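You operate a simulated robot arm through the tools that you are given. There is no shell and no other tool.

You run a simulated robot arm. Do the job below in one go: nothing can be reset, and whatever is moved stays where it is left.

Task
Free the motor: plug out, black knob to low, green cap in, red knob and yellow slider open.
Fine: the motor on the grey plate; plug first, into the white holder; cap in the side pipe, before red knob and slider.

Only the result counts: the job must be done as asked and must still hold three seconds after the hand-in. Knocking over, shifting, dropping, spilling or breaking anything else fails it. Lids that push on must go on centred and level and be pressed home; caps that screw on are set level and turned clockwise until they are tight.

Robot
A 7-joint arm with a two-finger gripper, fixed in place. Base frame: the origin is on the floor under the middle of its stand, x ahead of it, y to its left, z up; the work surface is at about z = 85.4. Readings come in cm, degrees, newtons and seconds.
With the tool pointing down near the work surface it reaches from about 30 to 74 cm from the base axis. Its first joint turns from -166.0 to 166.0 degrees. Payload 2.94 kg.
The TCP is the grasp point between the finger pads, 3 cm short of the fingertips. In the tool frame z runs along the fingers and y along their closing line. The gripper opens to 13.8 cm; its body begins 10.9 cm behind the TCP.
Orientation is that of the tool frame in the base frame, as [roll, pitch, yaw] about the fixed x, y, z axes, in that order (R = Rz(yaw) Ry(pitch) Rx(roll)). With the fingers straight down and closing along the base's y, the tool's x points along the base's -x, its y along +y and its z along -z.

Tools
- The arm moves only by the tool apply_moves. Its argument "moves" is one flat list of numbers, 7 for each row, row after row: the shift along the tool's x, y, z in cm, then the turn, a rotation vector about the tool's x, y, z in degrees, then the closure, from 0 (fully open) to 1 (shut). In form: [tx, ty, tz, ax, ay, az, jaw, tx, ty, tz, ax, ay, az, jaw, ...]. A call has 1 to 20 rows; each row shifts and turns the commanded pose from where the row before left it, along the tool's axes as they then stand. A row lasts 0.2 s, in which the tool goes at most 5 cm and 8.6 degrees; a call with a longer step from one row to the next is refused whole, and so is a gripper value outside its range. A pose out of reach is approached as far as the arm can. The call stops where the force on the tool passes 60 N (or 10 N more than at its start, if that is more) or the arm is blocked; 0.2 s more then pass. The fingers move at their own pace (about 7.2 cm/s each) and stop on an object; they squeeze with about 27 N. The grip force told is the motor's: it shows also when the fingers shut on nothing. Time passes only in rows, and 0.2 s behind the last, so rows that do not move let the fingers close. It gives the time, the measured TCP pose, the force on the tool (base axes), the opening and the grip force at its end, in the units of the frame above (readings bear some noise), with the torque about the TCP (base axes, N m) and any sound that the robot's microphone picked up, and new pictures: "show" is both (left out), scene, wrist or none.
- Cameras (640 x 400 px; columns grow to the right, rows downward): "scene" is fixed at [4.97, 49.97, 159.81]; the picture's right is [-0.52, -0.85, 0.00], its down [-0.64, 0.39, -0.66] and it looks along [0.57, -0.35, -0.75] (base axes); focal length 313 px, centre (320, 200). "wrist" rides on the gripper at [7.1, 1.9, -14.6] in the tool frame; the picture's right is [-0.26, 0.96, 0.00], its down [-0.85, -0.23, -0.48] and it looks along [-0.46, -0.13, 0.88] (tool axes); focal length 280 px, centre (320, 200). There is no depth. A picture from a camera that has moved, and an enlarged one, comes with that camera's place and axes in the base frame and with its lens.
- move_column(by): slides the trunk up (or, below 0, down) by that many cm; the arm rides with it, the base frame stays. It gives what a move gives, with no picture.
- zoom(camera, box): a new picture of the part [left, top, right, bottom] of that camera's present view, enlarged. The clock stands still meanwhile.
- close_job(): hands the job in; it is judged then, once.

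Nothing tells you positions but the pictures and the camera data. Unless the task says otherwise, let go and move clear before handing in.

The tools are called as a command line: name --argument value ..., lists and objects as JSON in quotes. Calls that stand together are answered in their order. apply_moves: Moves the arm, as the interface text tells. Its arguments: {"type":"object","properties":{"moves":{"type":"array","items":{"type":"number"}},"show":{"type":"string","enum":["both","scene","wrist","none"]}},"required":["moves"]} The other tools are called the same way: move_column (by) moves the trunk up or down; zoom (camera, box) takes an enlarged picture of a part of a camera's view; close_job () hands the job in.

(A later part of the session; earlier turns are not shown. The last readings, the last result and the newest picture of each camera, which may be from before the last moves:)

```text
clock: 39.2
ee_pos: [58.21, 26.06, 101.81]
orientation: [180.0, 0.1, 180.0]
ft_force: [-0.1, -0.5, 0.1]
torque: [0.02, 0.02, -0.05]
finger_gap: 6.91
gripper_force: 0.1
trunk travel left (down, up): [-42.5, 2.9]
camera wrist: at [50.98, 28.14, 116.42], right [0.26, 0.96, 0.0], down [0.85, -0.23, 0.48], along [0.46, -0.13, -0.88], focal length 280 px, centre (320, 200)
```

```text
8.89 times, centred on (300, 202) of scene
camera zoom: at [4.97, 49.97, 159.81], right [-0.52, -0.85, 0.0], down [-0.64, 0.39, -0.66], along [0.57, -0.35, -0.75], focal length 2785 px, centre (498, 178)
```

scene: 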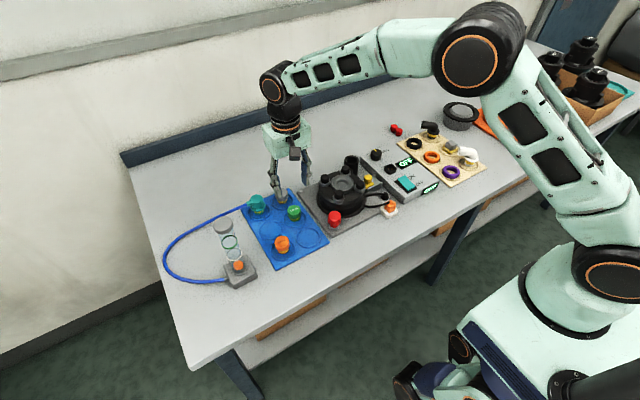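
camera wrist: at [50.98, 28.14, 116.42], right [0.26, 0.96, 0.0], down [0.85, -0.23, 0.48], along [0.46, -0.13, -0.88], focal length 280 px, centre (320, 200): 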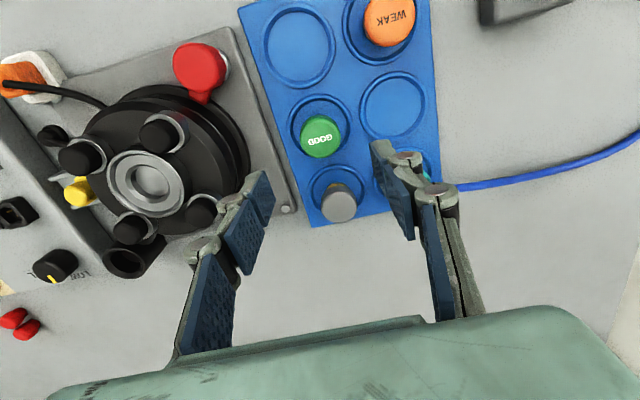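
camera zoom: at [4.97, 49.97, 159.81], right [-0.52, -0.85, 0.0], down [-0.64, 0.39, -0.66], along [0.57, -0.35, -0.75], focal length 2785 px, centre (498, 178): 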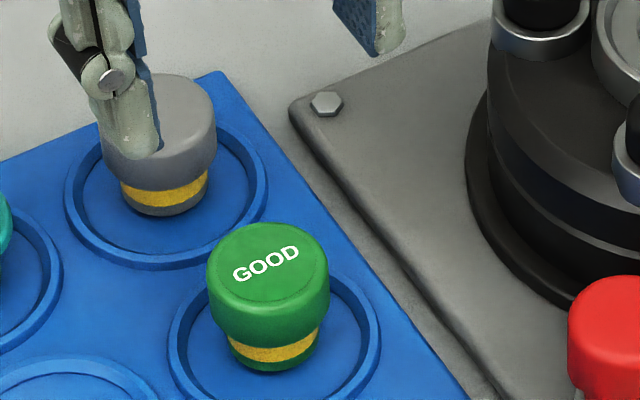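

The green cap has a wide head (about 3.8 cm) over a narrower stem with a yellow band, so it pushes into the pipe. I'm lining up over it at about (58.8, 25.95) and coming lower.

apply_moves --moves '[-0.6, -0.1, 2, 0, 0, 0, 0.5, 0, 0, 2, 0, 0, 0, 0.5, 0, 0, 1.5, 0, 0, 0, 0.5, 0, 0, 0, 0, 0, 0, 0.5, 0, 0, 0, 0, 0, 0, 0.5]' --show "wrist"

zoom --camera "wrist" --box '[240, 90, 400, 210]'

zoom --camera "scene" --box '[265, 170, 325, 215]'

```text
clock: 40.4
ee_pos: [58.71, 25.75, 96.51]
orientation: [180.0, 0.1, 179.9]
ft_force: [0.0, -0.3, 0.2]
torque: [0.0, -0.01, -0.03]
finger_gap: 6.87
gripper_force: 0.0
trunk travel left (down, up): [-42.5, 2.9]
camera wrist: at [51.56, 27.98, 110.99], right [0.26, 0.96, 0.0], down [0.85, -0.23, 0.48], along [0.46, -0.13, -0.88], focal length 280 px, centre (320, 200)
```

wrist: 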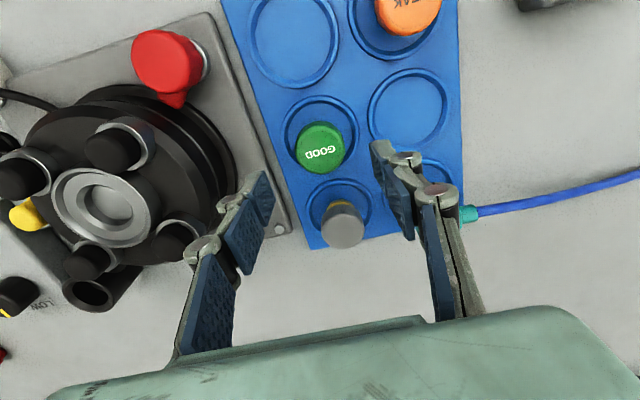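

```text
3.33 times, centred on (320, 150) of wrist
camera zoom: at [51.56, 27.98, 110.99], right [0.26, 0.96, 0.0], down [0.85, -0.23, 0.48], along [0.46, -0.13, -0.88], focal length 935 px, centre (320, 367)
```

zoom: 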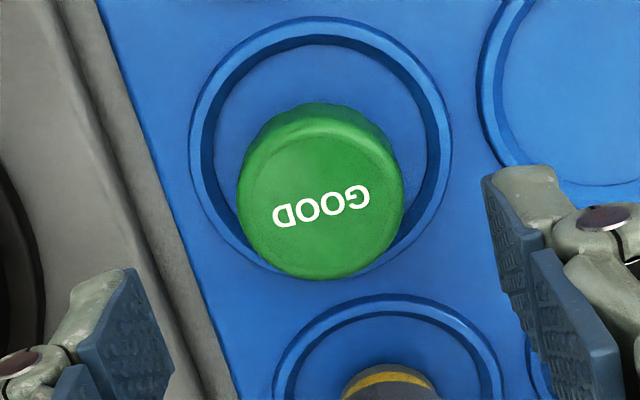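

```text
8.89 times, centred on (295, 192) of scene
camera zoom: at [4.97, 49.97, 159.81], right [-0.52, -0.85, 0.0], down [-0.64, 0.39, -0.66], along [0.57, -0.35, -0.75], focal length 2785 px, centre (542, 267)
```

zoom: 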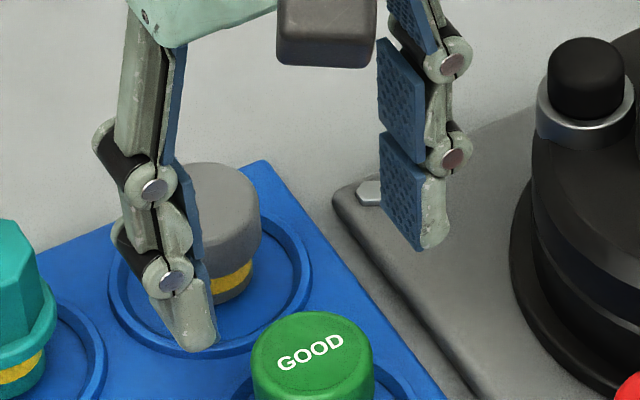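

apply_moves --moves '[0.1, 0.1, 2, 0, 0, 0, 0.5, 0, 0, 2, 0, 0, 0, 0.5, 0, 0, 1.9, 0, 0, 0, 0.5, 0, 0, 0, 0, 0, 0, 0.5, 0, 0, 0, 0, 0, 0, 0.5]' --show "both"

zoom --camera "wrist" --box '[240, 100, 400, 220]'

zoom --camera "scene" --box '[270, 185, 318, 221]'

```text
clock: 41.6
ee_pos: [58.68, 26.04, 90.67]
orientation: [180.0, 0.0, 179.9]
ft_force: [0.1, -0.6, 0.5]
torque: [-0.01, 0.03, 0.01]
finger_gap: 6.91
gripper_force: 0.0
trunk travel left (down, up): [-42.5, 2.9]
camera wrist: at [51.5, 28.13, 105.17], right [0.26, 0.96, 0.0], down [0.85, -0.23, 0.48], along [0.46, -0.13, -0.88], focal length 280 px, centre (320, 200)
```

scene: 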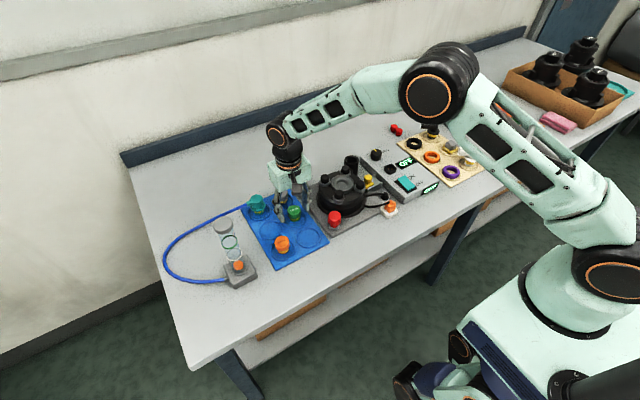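
wrist: 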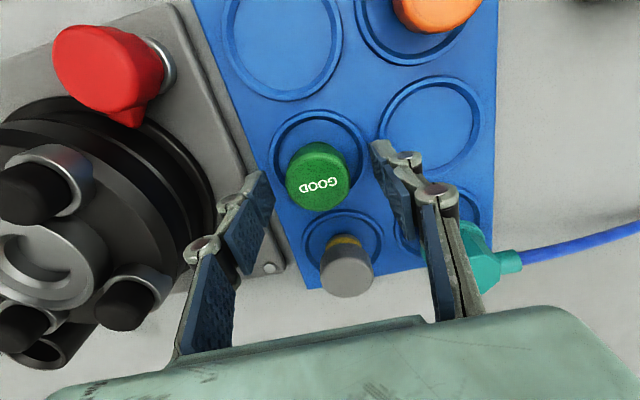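

```text
3.33 times, centred on (320, 160) of wrist
camera zoom: at [51.5, 28.13, 105.17], right [0.26, 0.96, 0.0], down [0.85, -0.23, 0.48], along [0.46, -0.13, -0.88], focal length 935 px, centre (320, 333)
```

zoom: 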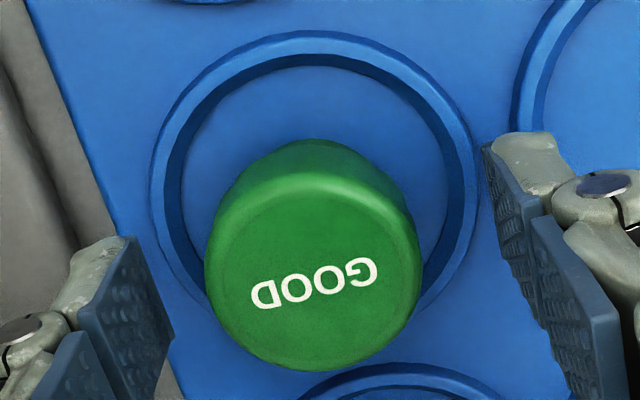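

```text
11.11 times, centred on (294, 203) of scene
camera zoom: at [4.97, 49.97, 159.81], right [-0.52, -0.85, 0.0], down [-0.64, 0.39, -0.66], along [0.57, -0.35, -0.75], focal length 3481 px, centre (609, 167)
```

zoom: 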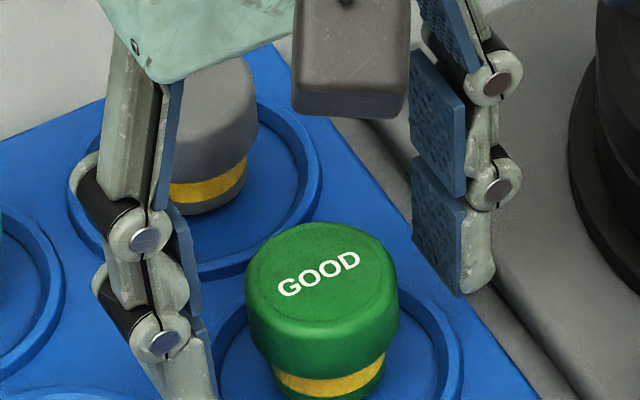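

The cap head is centred between the fingers. I'm closing on it, then lifting straight up.

apply_moves --moves '[0, 0, 0, 0, 0, 0, 1, 0, 0, 0, 0, 0, 0, 1, 0, 0, 0, 0, 0, 0, 1, 0, 0, 0, 0, 0, 0, 1, 0, 0, 0, 0, 0, 0, 1]' --show "none"

apply_moves --moves '[0, 0, -0.5, 0, 0, 0, 1, 0, 0, -1, 0, 0, 0, 1, 0, 0, -2, 0, 0, 0, 1, 0, 0, -2, 0, 0, 0, 1, 0, 0, -2, 0, 0, 0, 1, 0, 0, -3, 0, 0, 0, 1, 0, 0, 0, 0, 0, 0, 1]' --show "both"

zoom --camera "scene" --box '[265, 160, 325, 205]'

zoom --camera "wrist" --box '[240, 100, 400, 220]'

```text
clock: 42.8
ee_pos: [58.72, 26.09, 90.71]
orientation: [-180.0, 0.0, 180.0]
ft_force: [0.4, -0.8, -0.3]
torque: [0.01, 0.02, 0.01]
finger_gap: 3.81
gripper_force: 26.9
trunk travel left (down, up): [-42.5, 2.9]
```

```text
clock: 44.4
ee_pos: [58.67, 26.15, 101.23]
orientation: [-180.0, 0.0, 180.0]
ft_force: [0.2, 0.7, 0.0]
torque: [-0.02, 0.0, 0.0]
finger_gap: 3.77
gripper_force: 27.5
trunk travel left (down, up): [-42.5, 2.9]
camera wrist: at [51.45, 28.25, 115.79], right [0.26, 0.96, 0.0], down [0.85, -0.23, 0.48], along [0.46, -0.13, -0.88], focal length 280 px, centre (320, 200)
```

scene: 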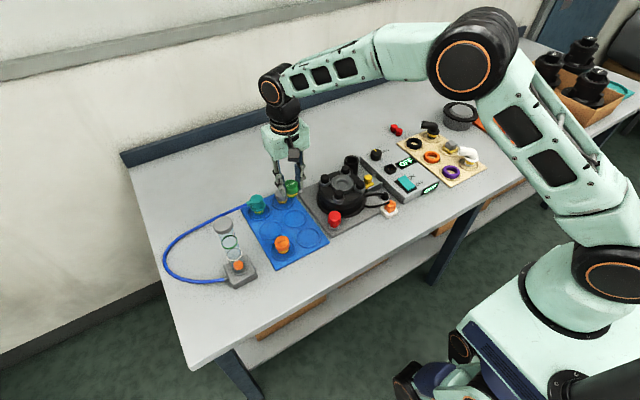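
wrist: 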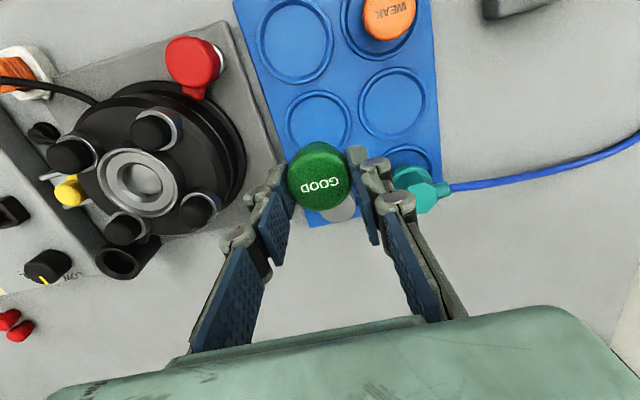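

```text
8.89 times, centred on (295, 182) of scene
camera zoom: at [4.97, 49.97, 159.81], right [-0.52, -0.85, 0.0], down [-0.64, 0.39, -0.66], along [0.57, -0.35, -0.75], focal length 2785 px, centre (542, 356)
```

zoom: 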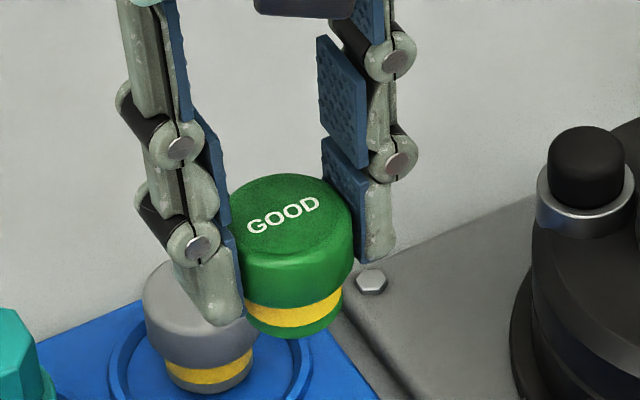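

```text
3.33 times, centred on (320, 160) of wrist
camera zoom: at [51.45, 28.25, 115.79], right [0.26, 0.96, 0.0], down [0.85, -0.23, 0.48], along [0.46, -0.13, -0.88], focal length 935 px, centre (320, 333)
```

zoom: 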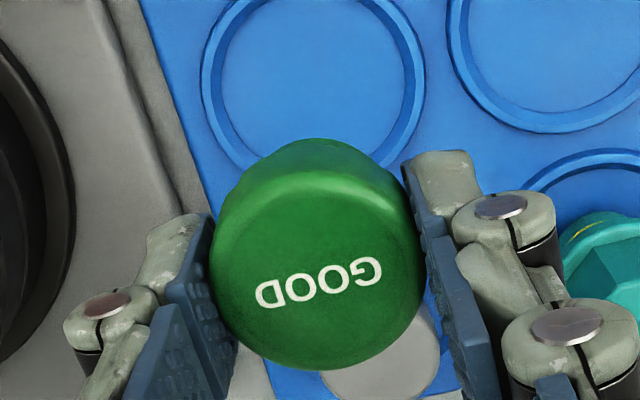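

The cap is held level with its stem and yellow band below the fingers. I'm carrying it high over the motor to a spot just beyond the side pipe so I can see the pipe's mouth.

apply_moves --moves '[0, 0, -3, 0, 0, 0, 1, 0, 0, -1, 0, 0, 0, 1, -1.7, -4.13, 0, 0, 0, 0, 1, -1.7, -4.13, 0, 0, 0, 0, 1, -1.7, -4.13, 0, 0, 0, 0, 1, -1.7, -4.13, 0, 0, 0, 0, 1, -1.7, -4.13, 0, 0, 0, 0, 1, -1.7, -4.12, 0, 0, 0, 0, 1, 0, 0, 0, 0, 0, 0, 1, 0, 0, 0, 0, 0, 0, 1]' --show "both"

zoom --camera "wrist" --box '[240, 40, 400, 160]'

zoom --camera "scene" --box '[325, 140, 385, 185]'

```text
clock: 46.6
ee_pos: [68.92, 1.35, 105.14]
orientation: [180.0, 0.0, -180.0]
ft_force: [0.2, -0.3, 0.7]
torque: [-0.01, -0.04, 0.02]
finger_gap: 3.82
gripper_force: 27.2
trunk travel left (down, up): [-42.5, 2.9]
camera wrist: at [61.66, 3.41, 119.72], right [0.26, 0.96, 0.0], down [0.85, -0.23, 0.48], along [0.46, -0.13, -0.88], focal length 280 px, centre (320, 200)
```

scene: 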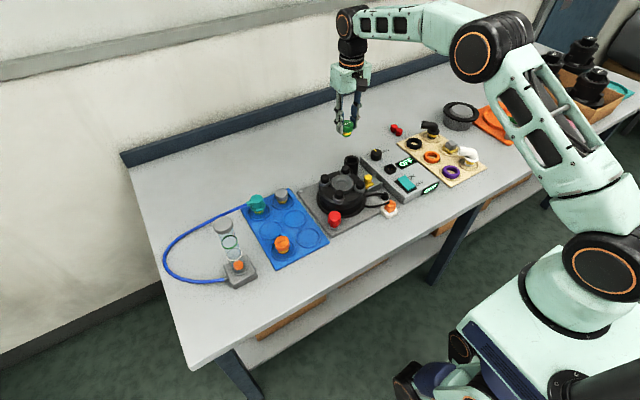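
wrist: 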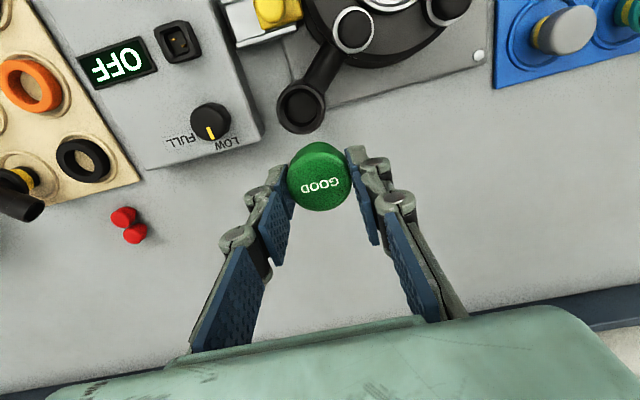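

```text
3.33 times, centred on (320, 100) of wrist
camera zoom: at [61.66, 3.41, 119.72], right [0.26, 0.96, 0.0], down [0.85, -0.23, 0.48], along [0.46, -0.13, -0.88], focal length 935 px, centre (320, 533)
```

zoom: 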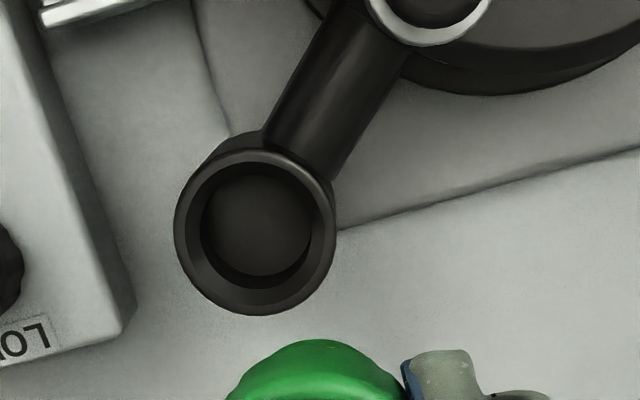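

```text
8.89 times, centred on (355, 162) of scene
camera zoom: at [4.97, 49.97, 159.81], right [-0.52, -0.85, 0.0], down [-0.64, 0.39, -0.66], along [0.57, -0.35, -0.75], focal length 2785 px, centre (9, 533)
```

zoom: 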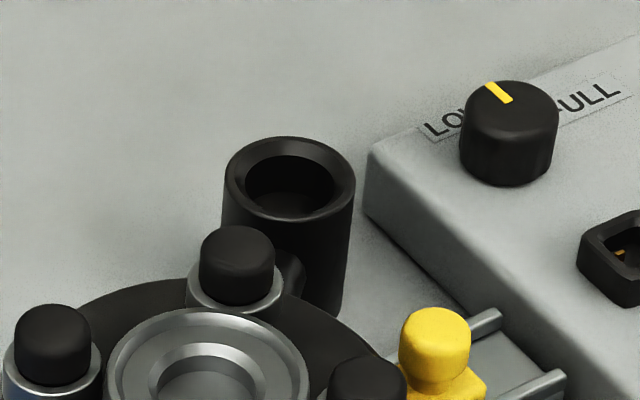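

I'm enlarging the pipe in both views to pin down the height and centre of its mouth.

zoom --camera "scene" --box '[340, 148, 372, 178]'

zoom --camera "wrist" --box '[265, 70, 345, 140]'

```text
13.33 times, centred on (356, 163) of scene
camera zoom: at [4.97, 49.97, 159.81], right [-0.52, -0.85, 0.0], down [-0.64, 0.39, -0.66], along [0.57, -0.35, -0.75], focal length 4177 px, centre (-160, 693)
```

zoom: 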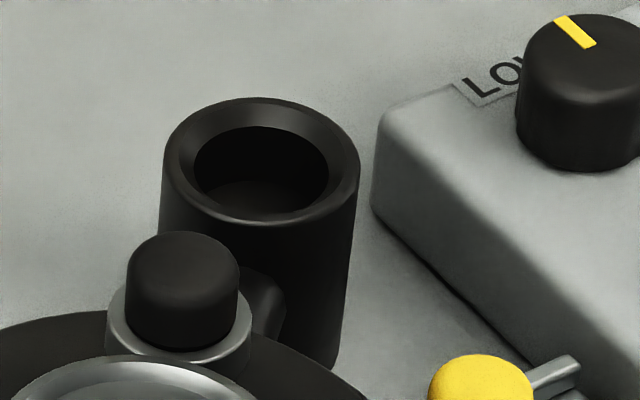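

```text
5.71 times, centred on (305, 105) of wrist
camera zoom: at [61.66, 3.41, 119.72], right [0.26, 0.96, 0.0], down [0.85, -0.23, 0.48], along [0.46, -0.13, -0.88], focal length 1602 px, centre (406, 743)
```

zoom: 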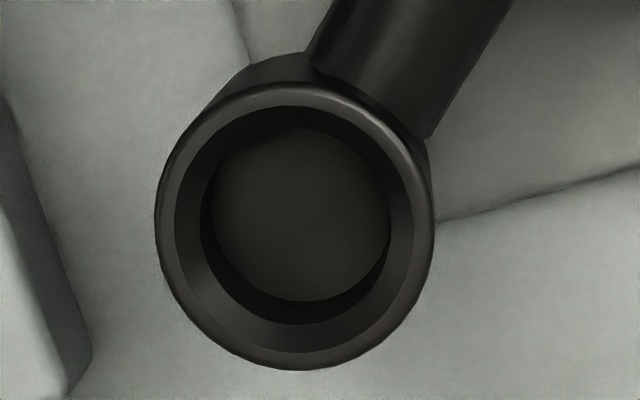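

apply_moves --moves '[0, -1.15, 2, 0, 0, 0, 1, 0, 0, 2, 0, 0, 0, 1, 0, 0, 2.1, 0, 0, 0, 1, 0, 0, 0, 0, 0, 0, 1, 0, 0, 0, 0, 0, 0, 1]' --show "wrist"

zoom --camera "wrist" --box '[260, 70, 380, 160]'

zoom --camera "scene" --box '[325, 130, 385, 175]'

```text
clock: 47.8
ee_pos: [69.17, 0.17, 99.06]
orientation: [179.9, 0.0, -180.0]
ft_force: [-0.1, -0.4, -0.2]
torque: [-0.03, 0.01, 0.02]
finger_gap: 3.81
gripper_force: 27.2
trunk travel left (down, up): [-42.5, 2.9]
camera wrist: at [61.86, 2.24, 113.56], right [0.26, 0.96, 0.0], down [0.85, -0.23, 0.48], along [0.46, -0.13, -0.88], focal length 280 px, centre (320, 200)
```

wrist: 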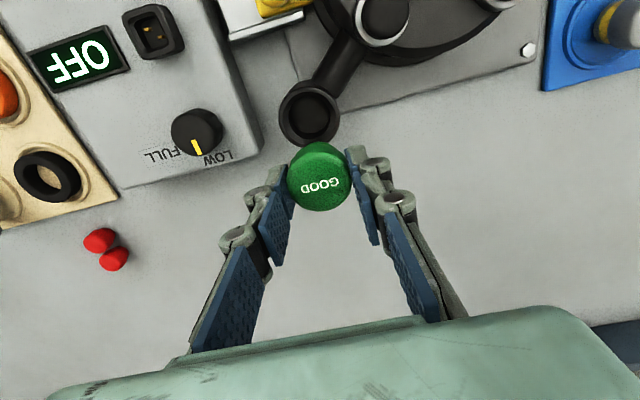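

```text
4.44 times, centred on (320, 115) of wrist
camera zoom: at [61.86, 2.24, 113.56], right [0.26, 0.96, 0.0], down [0.85, -0.23, 0.48], along [0.46, -0.13, -0.88], focal length 1246 px, centre (320, 578)
```

zoom: 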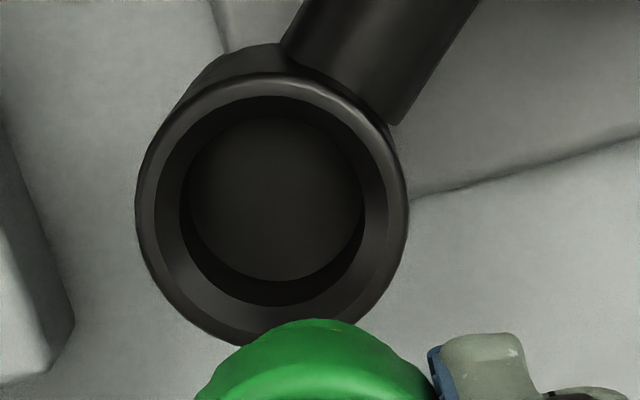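

```text
8.89 times, centred on (355, 152) of scene
camera zoom: at [4.97, 49.97, 159.81], right [-0.52, -0.85, 0.0], down [-0.64, 0.39, -0.66], along [0.57, -0.35, -0.75], focal length 2785 px, centre (9, 622)
```

zoom: 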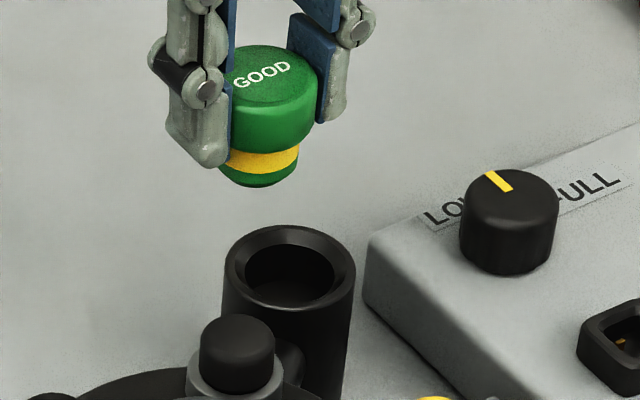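

Both cameras agree the pipe mouth is centred near (66.2, 0.1) at z about 91.1. I'm moving the cap above it and lowering until its tip is just over the rim.

apply_moves --moves '[1.34, -0.03, 0, 0, 0, 0, 1, 1.34, -0.02, 0, 0, 0, 0, 1, 0, 0, 1.2, 0, 0, 0, 1, 0, 0, 1, 0, 0, 0, 1, 0, 0, 0, 0, 0, 0, 1, 0, 0, 0, 0, 0, 0, 1]' --show "wrist"

zoom --camera "wrist" --box '[260, 90, 380, 180]'

zoom --camera "scene" --box '[335, 135, 375, 175]'

apply_moves --moves '[0, 0, 0, 0, 0, 0, 1]' --show "none"

```text
clock: 49.2
ee_pos: [66.11, -0.22, 97.01]
orientation: [-179.9, 0.0, 180.0]
ft_force: [-0.4, -0.3, -0.1]
torque: [0.02, 0.04, -0.01]
finger_gap: 3.78
gripper_force: 27.0
trunk travel left (down, up): [-42.5, 2.9]
camera wrist: at [59.01, 2.02, 111.45], right [0.26, 0.96, 0.0], down [0.85, -0.23, 0.48], along [0.46, -0.13, -0.88], focal length 280 px, centre (320, 200)
```

wrist: 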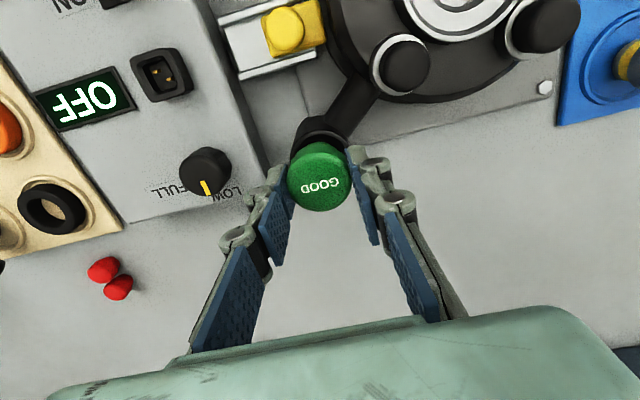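

```text
4.44 times, centred on (320, 135) of wrist
camera zoom: at [59.01, 2.02, 111.45], right [0.26, 0.96, 0.0], down [0.85, -0.23, 0.48], along [0.46, -0.13, -0.88], focal length 1246 px, centre (320, 489)
```

zoom: 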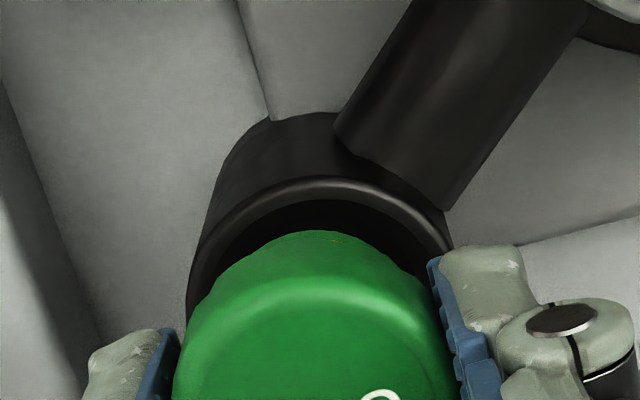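

```text
10.00 times, centred on (355, 155) of scene
camera zoom: at [4.97, 49.97, 159.81], right [-0.52, -0.85, 0.0], down [-0.64, 0.39, -0.66], along [0.57, -0.35, -0.75], focal length 3133 px, centre (-30, 650)
```

zoom: 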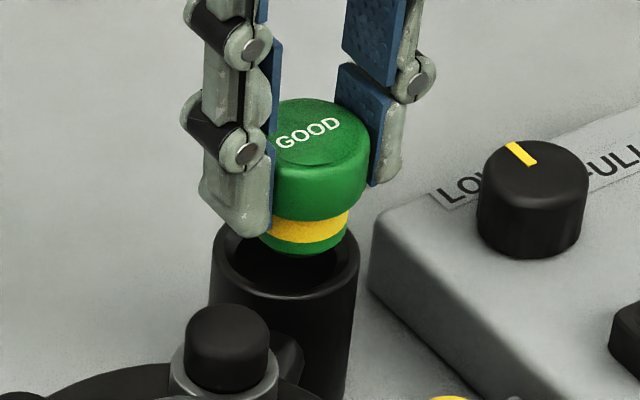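

```text
clock: 49.6
ee_pos: [66.22, -0.04, 96.99]
orientation: [179.9, 0.0, 179.9]
ft_force: [0.0, 0.0, -0.1]
torque: [0.0, -0.03, -0.01]
finger_gap: 3.76
gripper_force: 26.7
trunk travel left (down, up): [-42.5, 2.9]
```

zoom --camera "scene" --box '[344, 143, 368, 167]'

zoom --camera "wrist" --box '[280, 115, 360, 165]'

```text
16.00 times, centred on (356, 155) of scene
camera zoom: at [4.97, 49.97, 159.81], right [-0.52, -0.85, 0.0], down [-0.64, 0.39, -0.66], along [0.57, -0.35, -0.75], focal length 5013 px, centre (-256, 920)
```

zoom: 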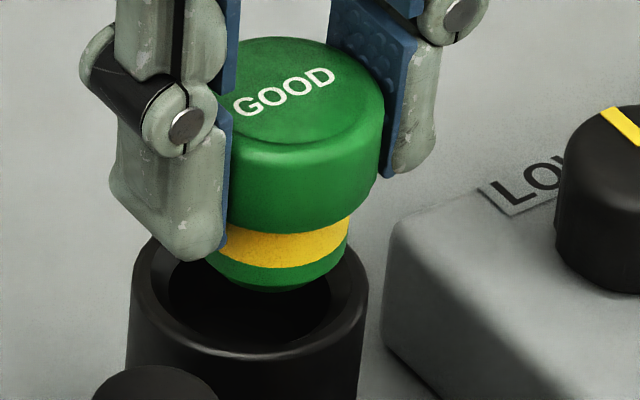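

```text
8.00 times, centred on (320, 140) of wrist
camera zoom: at [59.01, 2.02, 111.46], right [0.26, 0.96, 0.0], down [0.85, -0.23, 0.48], along [0.46, -0.13, -0.88], focal length 2243 px, centre (320, 680)
```

zoom: 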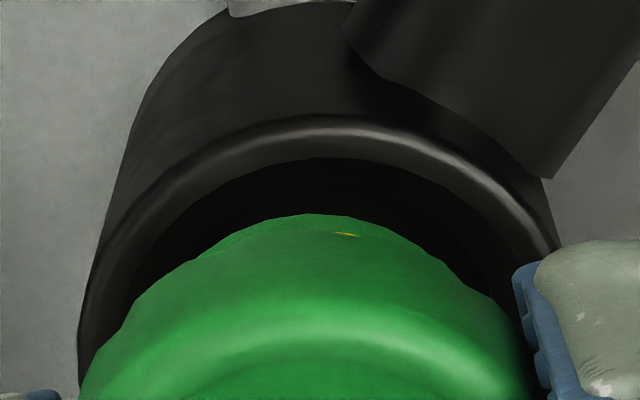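

The cap tip is just over the pipe but needs about +0.4 cm in x and +0.2 cm in y. I'm shifting and lowering a little more, then rechecking.

apply_moves --moves '[-0.4, 0.22, 0, 0, 0, 0, 1, 0, 0, 0.3, 0, 0, 0, 1, 0, 0, 0.3, 0, 0, 0, 1, 0, 0, 0, 0, 0, 0, 1]' --show "none"

zoom --camera "scene" --box '[344, 143, 368, 167]'

zoom --camera "wrist" --box '[280, 115, 360, 165]'

```text
clock: 50.6
ee_pos: [66.5, 0.31, 96.34]
orientation: [-180.0, 0.0, 179.9]
ft_force: [-0.2, 0.7, 0.1]
torque: [-0.02, 0.01, -0.06]
finger_gap: 3.82
gripper_force: 27.2
trunk travel left (down, up): [-42.5, 2.9]
```

```text
16.00 times, centred on (356, 155) of scene
camera zoom: at [4.97, 49.97, 159.81], right [-0.52, -0.85, 0.0], down [-0.64, 0.39, -0.66], along [0.57, -0.35, -0.75], focal length 5013 px, centre (-256, 920)
```

zoom: 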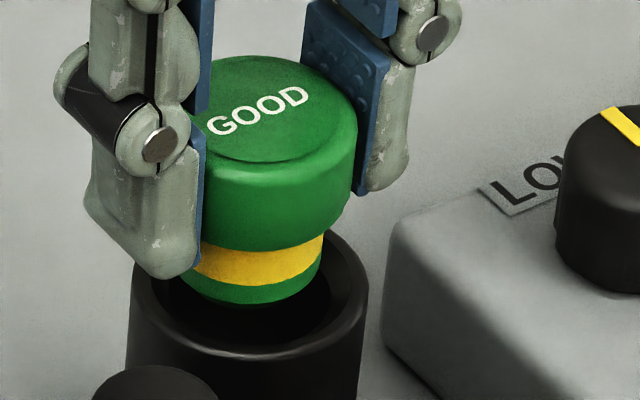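

```text
8.00 times, centred on (320, 140) of wrist
camera zoom: at [59.4, 2.33, 110.85], right [0.26, 0.96, 0.0], down [0.85, -0.23, 0.48], along [0.46, -0.13, -0.88], focal length 2243 px, centre (320, 680)
```

zoom: 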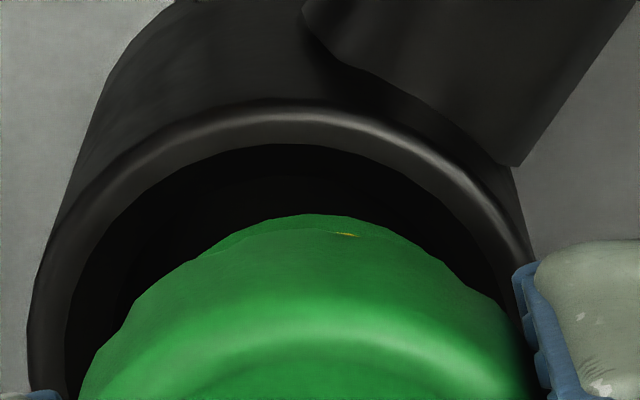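

The cap now looks centred over the pipe mouth in both views. I'm lowering in small steps and watching the forces.

apply_moves --moves '[-0.05, -0.03, 0.3, 0, 0, 0, 1, 0, 0, 0.3, 0, 0, 0, 1, 0, 0, 0.2, 0, 0, 0, 1, 0, 0, 0, 0, 0, 0, 1]' --show "none"

zoom --camera "scene" --box '[344, 143, 368, 167]'

zoom --camera "wrist" --box '[280, 115, 360, 165]'

```text
clock: 51.6
ee_pos: [66.52, 0.31, 95.47]
orientation: [-180.0, 0.0, -179.9]
ft_force: [-0.7, 0.2, -0.6]
torque: [-0.02, 0.05, -0.01]
finger_gap: 3.78
gripper_force: 27.1
trunk travel left (down, up): [-42.5, 2.9]
```

```text
16.00 times, centred on (356, 155) of scene
camera zoom: at [4.97, 49.97, 159.81], right [-0.52, -0.85, 0.0], down [-0.64, 0.39, -0.66], along [0.57, -0.35, -0.75], focal length 5013 px, centre (-256, 920)
```

zoom: 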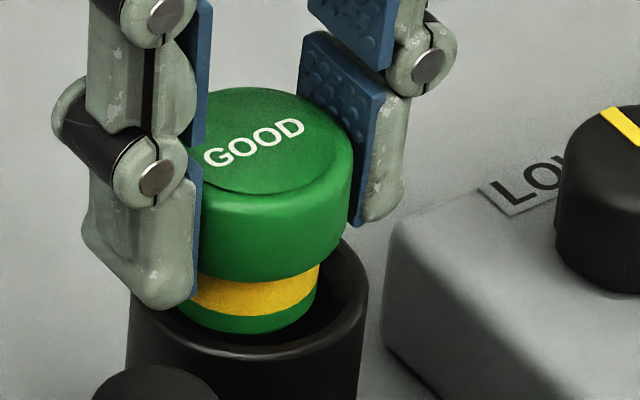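

```text
8.00 times, centred on (320, 140) of wrist
camera zoom: at [59.39, 2.34, 110.04], right [0.26, 0.96, 0.0], down [0.85, -0.23, 0.48], along [0.46, -0.13, -0.88], focal length 2243 px, centre (320, 680)
```

zoom: 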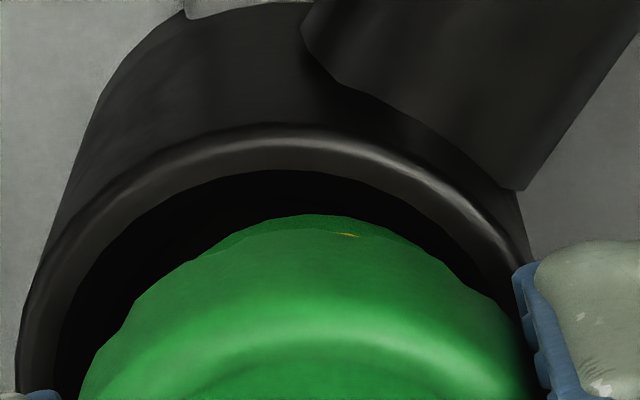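

apply_moves --moves '[0, -0.06, 0.2, 0, 0, 0, 1, 0, 0, 0.2, 0, 0, 0, 1, 0, 0, 0, 0, 0, 0, 1]' --show "none"

zoom --camera "scene" --box '[344, 143, 368, 167]'

zoom --camera "wrist" --box '[280, 115, 360, 165]'

```text
clock: 52.4
ee_pos: [66.57, 0.18, 95.16]
orientation: [-180.0, 0.1, 179.8]
ft_force: [1.5, -1.4, 2.3]
torque: [-0.06, -0.03, 0.01]
finger_gap: 3.81
gripper_force: 27.5
trunk travel left (down, up): [-42.5, 2.9]
```

```text
16.00 times, centred on (356, 155) of scene
camera zoom: at [4.97, 49.97, 159.81], right [-0.52, -0.85, 0.0], down [-0.64, 0.39, -0.66], along [0.57, -0.35, -0.75], focal length 5013 px, centre (-256, 920)
```

zoom: 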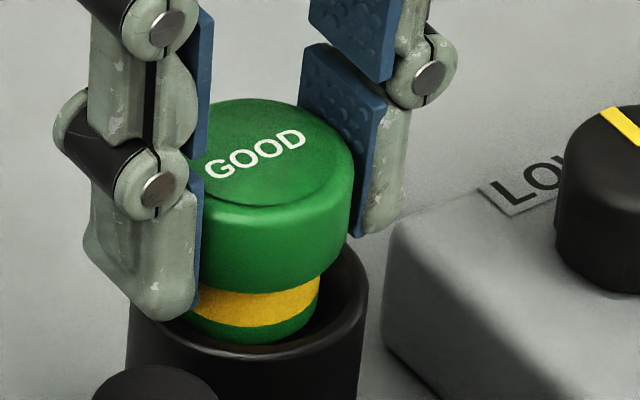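

```text
8.00 times, centred on (320, 140) of wrist
camera zoom: at [59.41, 2.27, 109.67], right [0.26, 0.96, 0.0], down [0.85, -0.23, 0.48], along [0.46, -0.13, -0.88], focal length 2243 px, centre (320, 680)
```

zoom: 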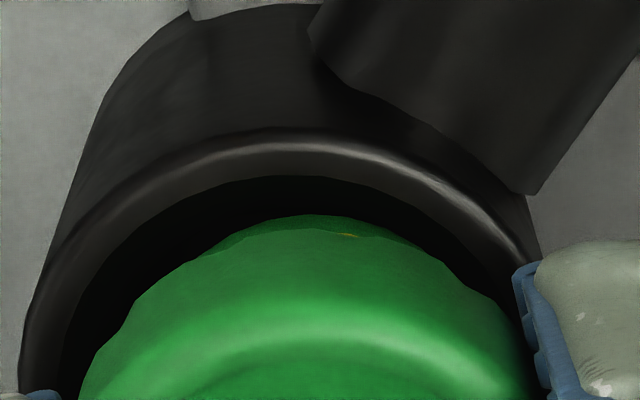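

A light touch (about 2 N) suggests moving slightly towards +x and -y; I'm doing that and continuing down.

apply_moves --moves '[-0.1, -0.08, 0, 0, 0, 0, 1, 0, 0, 0.15, 0, 0, 0, 1, 0, 0, 0.15, 0, 0, 0, 1, 0, 0, 0, 0, 0, 0, 1]' --show "none"

zoom --camera "scene" --box '[344, 143, 368, 167]'

zoom --camera "wrist" --box '[280, 115, 360, 165]'

```text
clock: 53.4
ee_pos: [66.68, 0.09, 94.79]
orientation: [180.0, 0.1, 179.9]
ft_force: [-1.0, -2.0, 0.0]
torque: [-0.05, 0.0, 0.01]
finger_gap: 3.77
gripper_force: 27.4
trunk travel left (down, up): [-42.5, 2.9]
```

```text
16.00 times, centred on (356, 155) of scene
camera zoom: at [4.97, 49.97, 159.81], right [-0.52, -0.85, 0.0], down [-0.64, 0.39, -0.66], along [0.57, -0.35, -0.75], focal length 5013 px, centre (-256, 920)
```

zoom: 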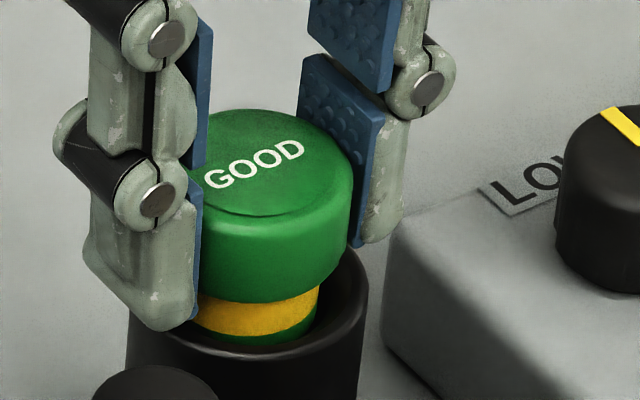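

```text
8.00 times, centred on (320, 140) of wrist
camera zoom: at [59.51, 2.2, 109.34], right [0.26, 0.96, 0.0], down [0.85, -0.23, 0.48], along [0.46, -0.13, -0.88], focal length 2243 px, centre (320, 680)
```

zoom: 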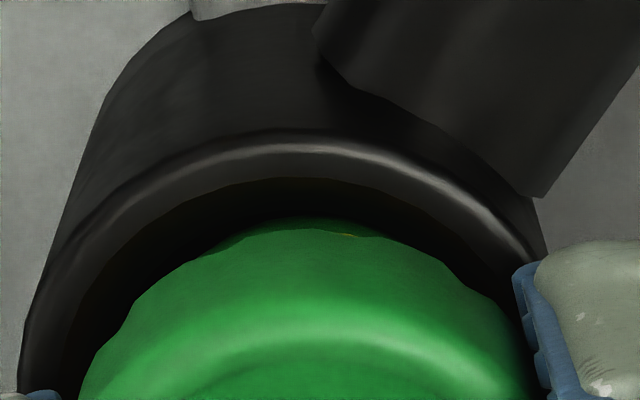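

It's going in freely. I'm continuing down in small steps.

apply_moves --moves '[0, -0.05, 0.15, 0, 0, 0, 1, 0, 0, 0.15, 0, 0, 0, 1, 0, 0, 0, 0, 0, 0, 1]' --show "none"

zoom --camera "scene" --box '[344, 143, 368, 167]'

```text
clock: 54.2
ee_pos: [66.69, 0.06, 94.26]
orientation: [180.0, -0.2, 179.9]
ft_force: [0.2, -0.5, 0.2]
torque: [0.0, 0.01, -0.02]
finger_gap: 3.77
gripper_force: 27.1
trunk travel left (down, up): [-42.5, 2.9]
```

```text
16.00 times, centred on (356, 155) of scene
camera zoom: at [4.97, 49.97, 159.81], right [-0.52, -0.85, 0.0], down [-0.64, 0.39, -0.66], along [0.57, -0.35, -0.75], focal length 5013 px, centre (-256, 920)
```

zoom: 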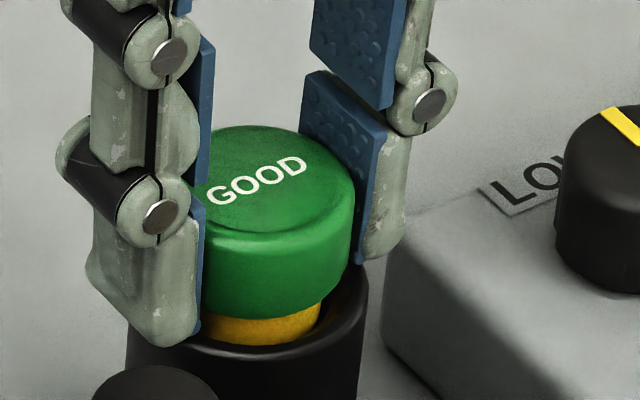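

apply_moves --moves '[0, 0, 0.15, 0, 0, 0, 1, 0, 0, 0.15, 0, 0, 0, 1, 0, 0, 0, 0, 0, 0, 1]' --show "none"

zoom --camera "scene" --box '[344, 143, 368, 167]'

zoom --camera "wrist" --box '[280, 115, 360, 165]'

```text
clock: 55.0
ee_pos: [66.71, -0.04, 94.34]
orientation: [179.9, 0.0, -180.0]
ft_force: [-0.9, 0.0, 0.8]
torque: [0.0, -0.02, 0.02]
finger_gap: 3.8
gripper_force: 27.3
trunk travel left (down, up): [-42.5, 2.9]
```

```text
16.00 times, centred on (356, 155) of scene
camera zoom: at [4.97, 49.97, 159.81], right [-0.52, -0.85, 0.0], down [-0.64, 0.39, -0.66], along [0.57, -0.35, -0.75], focal length 5013 px, centre (-256, 920)
```

zoom: 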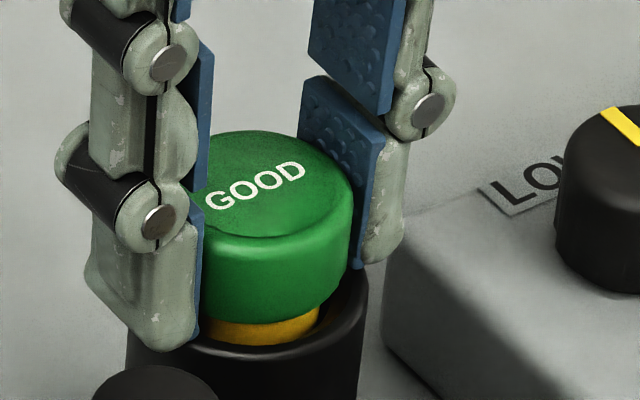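

```text
8.00 times, centred on (320, 140) of wrist
camera zoom: at [59.49, 2.13, 108.75], right [0.26, 0.96, 0.0], down [0.85, -0.23, 0.48], along [0.46, -0.13, -0.88], focal length 2243 px, centre (320, 680)
```

zoom: 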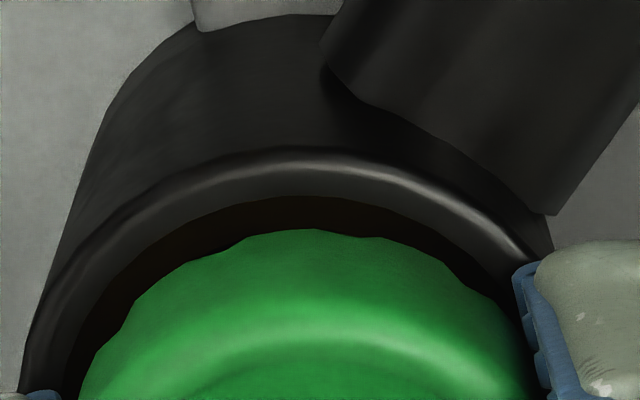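

apply_moves --moves '[0, 0, 0.15, 0, 0, 0, 1, 0, 0, 0.15, 0, 0, 0, 1, 0, 0, 0, 0, 0, 0, 1]' --show "none"

zoom --camera "scene" --box '[344, 143, 368, 167]'

```text
clock: 55.8
ee_pos: [66.67, 0.04, 94.14]
orientation: [-179.9, 0.1, -180.0]
ft_force: [-1.9, 0.5, 12.0]
torque: [-0.06, 0.16, -0.07]
finger_gap: 3.8
gripper_force: 26.6
trunk travel left (down, up): [-42.5, 2.9]
```

```text
16.00 times, centred on (356, 155) of scene
camera zoom: at [4.97, 49.97, 159.81], right [-0.52, -0.85, 0.0], down [-0.64, 0.39, -0.66], along [0.57, -0.35, -0.75], focal length 5013 px, centre (-256, 920)
```

zoom: 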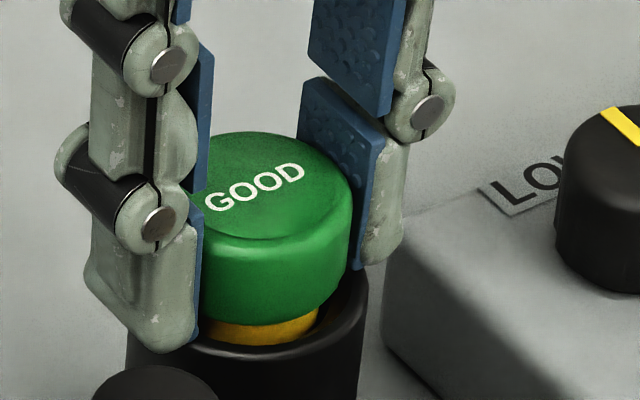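

The fingertips have reached the pipe rim (12 N), with the cap's stem mostly in. I'm letting go, rising, and will then press the cap home from above with closed fingers.

apply_moves --moves '[0, 0, -0.12, 0, 0, 0, 1, 0, 0, 0, 0, 0, 0, 0.6, 0, 0, 0, 0, 0, 0, 0.6, 0, 0, 0, 0, 0, 0, 0.6, 0, 0, -1.5, 0, 0, 0, 0.6, 0, 0, -3, 0, 0, 0, 0.6, 0, 0, -2, 0, 0, 0, 0.6, 0, 0, 0, 0, 0, 0, 0.6]' --show "both"

zoom --camera "scene" --box '[340, 140, 372, 172]'

zoom --camera "wrist" --box '[260, 90, 380, 180]'

```text
clock: 57.6
ee_pos: [66.66, 0.07, 100.45]
orientation: [-179.9, 0.0, -180.0]
ft_force: [0.4, -0.1, -0.4]
torque: [0.01, 0.0, -0.01]
finger_gap: 5.5
gripper_force: 0.1
trunk travel left (down, up): [-42.5, 2.9]
camera wrist: at [59.44, 2.13, 115.01], right [0.26, 0.96, 0.0], down [0.85, -0.23, 0.48], along [0.46, -0.13, -0.88], focal length 280 px, centre (320, 200)
```

scene: 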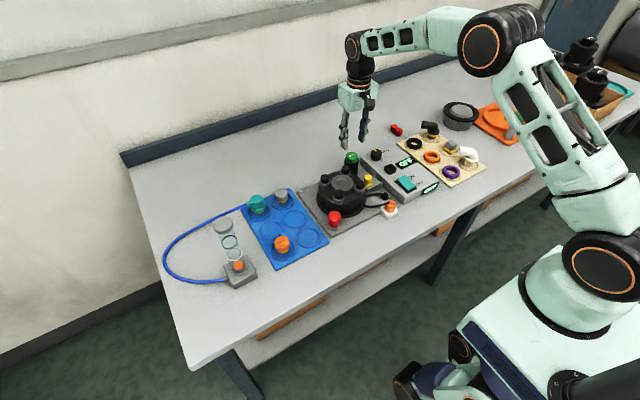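
wrist: 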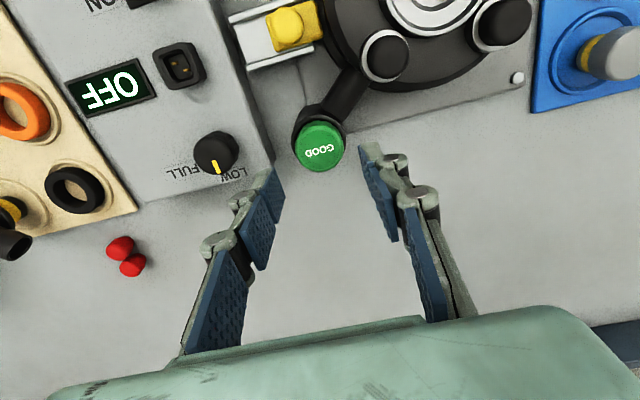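

```text
12.50 times, centred on (356, 156) of scene
camera zoom: at [4.97, 49.97, 159.81], right [-0.52, -0.85, 0.0], down [-0.64, 0.39, -0.66], along [0.57, -0.35, -0.75], focal length 3916 px, centre (-130, 750)
```

zoom: 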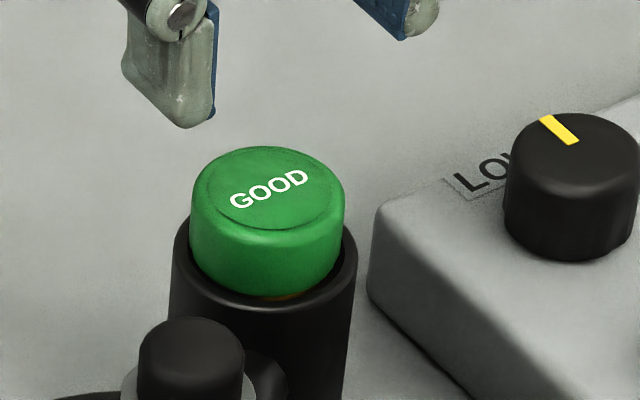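

```text
4.44 times, centred on (320, 135) of wrist
camera zoom: at [59.44, 2.13, 115.01], right [0.26, 0.96, 0.0], down [0.85, -0.23, 0.48], along [0.46, -0.13, -0.88], focal length 1246 px, centre (320, 489)
```

zoom: 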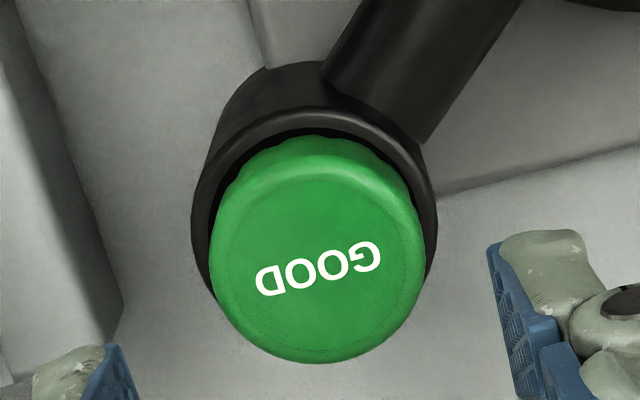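

The cap is level in the pipe mouth and centred under the gripper. I'm closing the fingers and pressing down on its top.

apply_moves --moves '[0, 0, 0, 0, 0, 0, 1, 0, 0, 0, 0, 0, 0, 1, 0, 0, 0, 0, 0, 0, 1, 0, 0, 0, 0, 0, 0, 1, 0, 0, 1.5, 0, 0, 0, 1, 0, 0, 1.5, 0, 0, 0, 1, 0, 0, 0.5, 0, 0, 0, 1, 0, 0, 0, 0, 0, 0, 1]' --show "wrist"

zoom --camera "scene" --box '[340, 140, 372, 172]'

```text
clock: 59.4
ee_pos: [66.82, 0.08, 97.04]
orientation: [-179.9, 0.0, 180.0]
ft_force: [-0.6, -0.8, -0.4]
torque: [0.01, 0.0, 0.03]
finger_gap: 0.01
gripper_force: 27.3
trunk travel left (down, up): [-42.5, 2.9]
camera wrist: at [59.53, 2.13, 111.59], right [0.26, 0.96, 0.0], down [0.85, -0.23, 0.48], along [0.46, -0.13, -0.88], focal length 280 px, centre (320, 200)
```

wrist: 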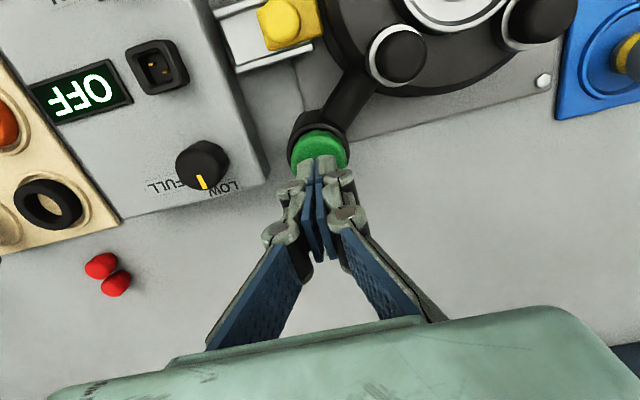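

```text
12.50 times, centred on (356, 156) of scene
camera zoom: at [4.97, 49.97, 159.81], right [-0.52, -0.85, 0.0], down [-0.64, 0.39, -0.66], along [0.57, -0.35, -0.75], focal length 3916 px, centre (-130, 750)
```

zoom: 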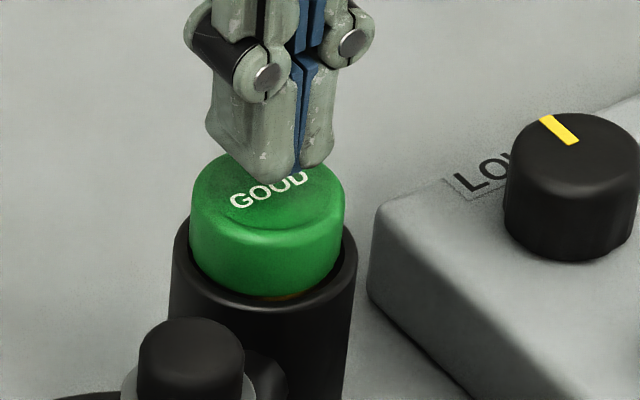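

apply_moves --moves '[0, 0, 0.25, 0, 0, 0, 1, 0, 0, 0.25, 0, 0, 0, 1, 0, 0, 0.25, 0, 0, 0, 1, 0, 0, 0.15, 0, 0, 0, 1, 0, 0, 0, 0, 0, 0, 1]' --show "none"

zoom --camera "scene" --box '[340, 140, 372, 172]'

```text
clock: 60.6
ee_pos: [66.67, 0.12, 96.14]
orientation: [-179.9, 0.0, -180.0]
ft_force: [0.3, 0.2, 0.6]
torque: [-0.01, 0.02, -0.02]
finger_gap: 0.01
gripper_force: 27.6
trunk travel left (down, up): [-42.5, 2.9]
```

```text
12.50 times, centred on (356, 156) of scene
camera zoom: at [4.97, 49.97, 159.81], right [-0.52, -0.85, 0.0], down [-0.64, 0.39, -0.66], along [0.57, -0.35, -0.75], focal length 3916 px, centre (-130, 750)
```

zoom: 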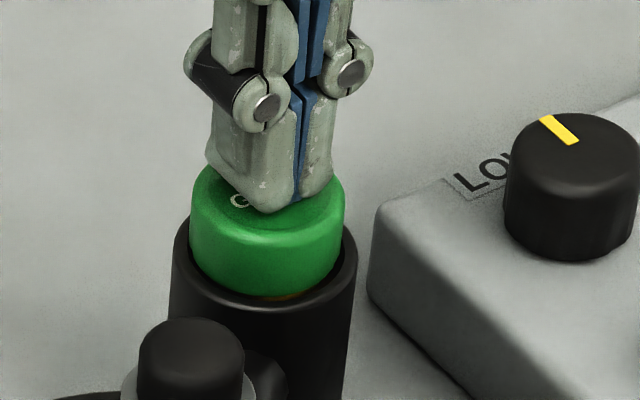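

apply_moves --moves '[0, 0, 0.15, 0, 0, 0, 1, 0, 0, 0.15, 0, 0, 0, 1, 0, 0, 0, 0, 0, 0, 1]' --show "none"

zoom --camera "scene" --box '[340, 140, 372, 172]'

```text
clock: 61.4
ee_pos: [66.67, 0.2, 95.79]
orientation: [-180.0, -0.1, 180.0]
ft_force: [0.7, -0.7, 0.3]
torque: [-0.02, 0.02, 0.0]
finger_gap: 0.6
gripper_force: 26.6
trunk travel left (down, up): [-42.5, 2.9]
```

```text
12.50 times, centred on (356, 156) of scene
camera zoom: at [4.97, 49.97, 159.81], right [-0.52, -0.85, 0.0], down [-0.64, 0.39, -0.66], along [0.57, -0.35, -0.75], focal length 3916 px, centre (-130, 750)
```

zoom: 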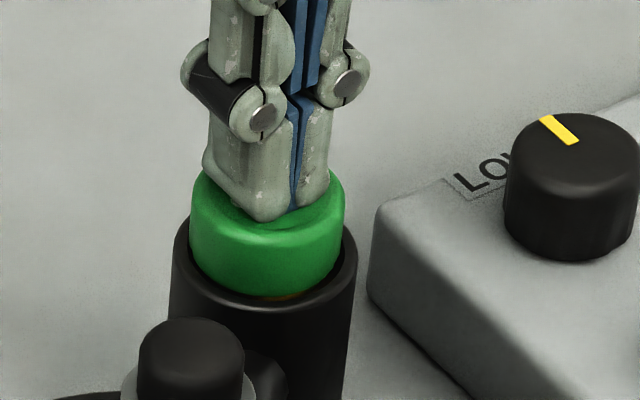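

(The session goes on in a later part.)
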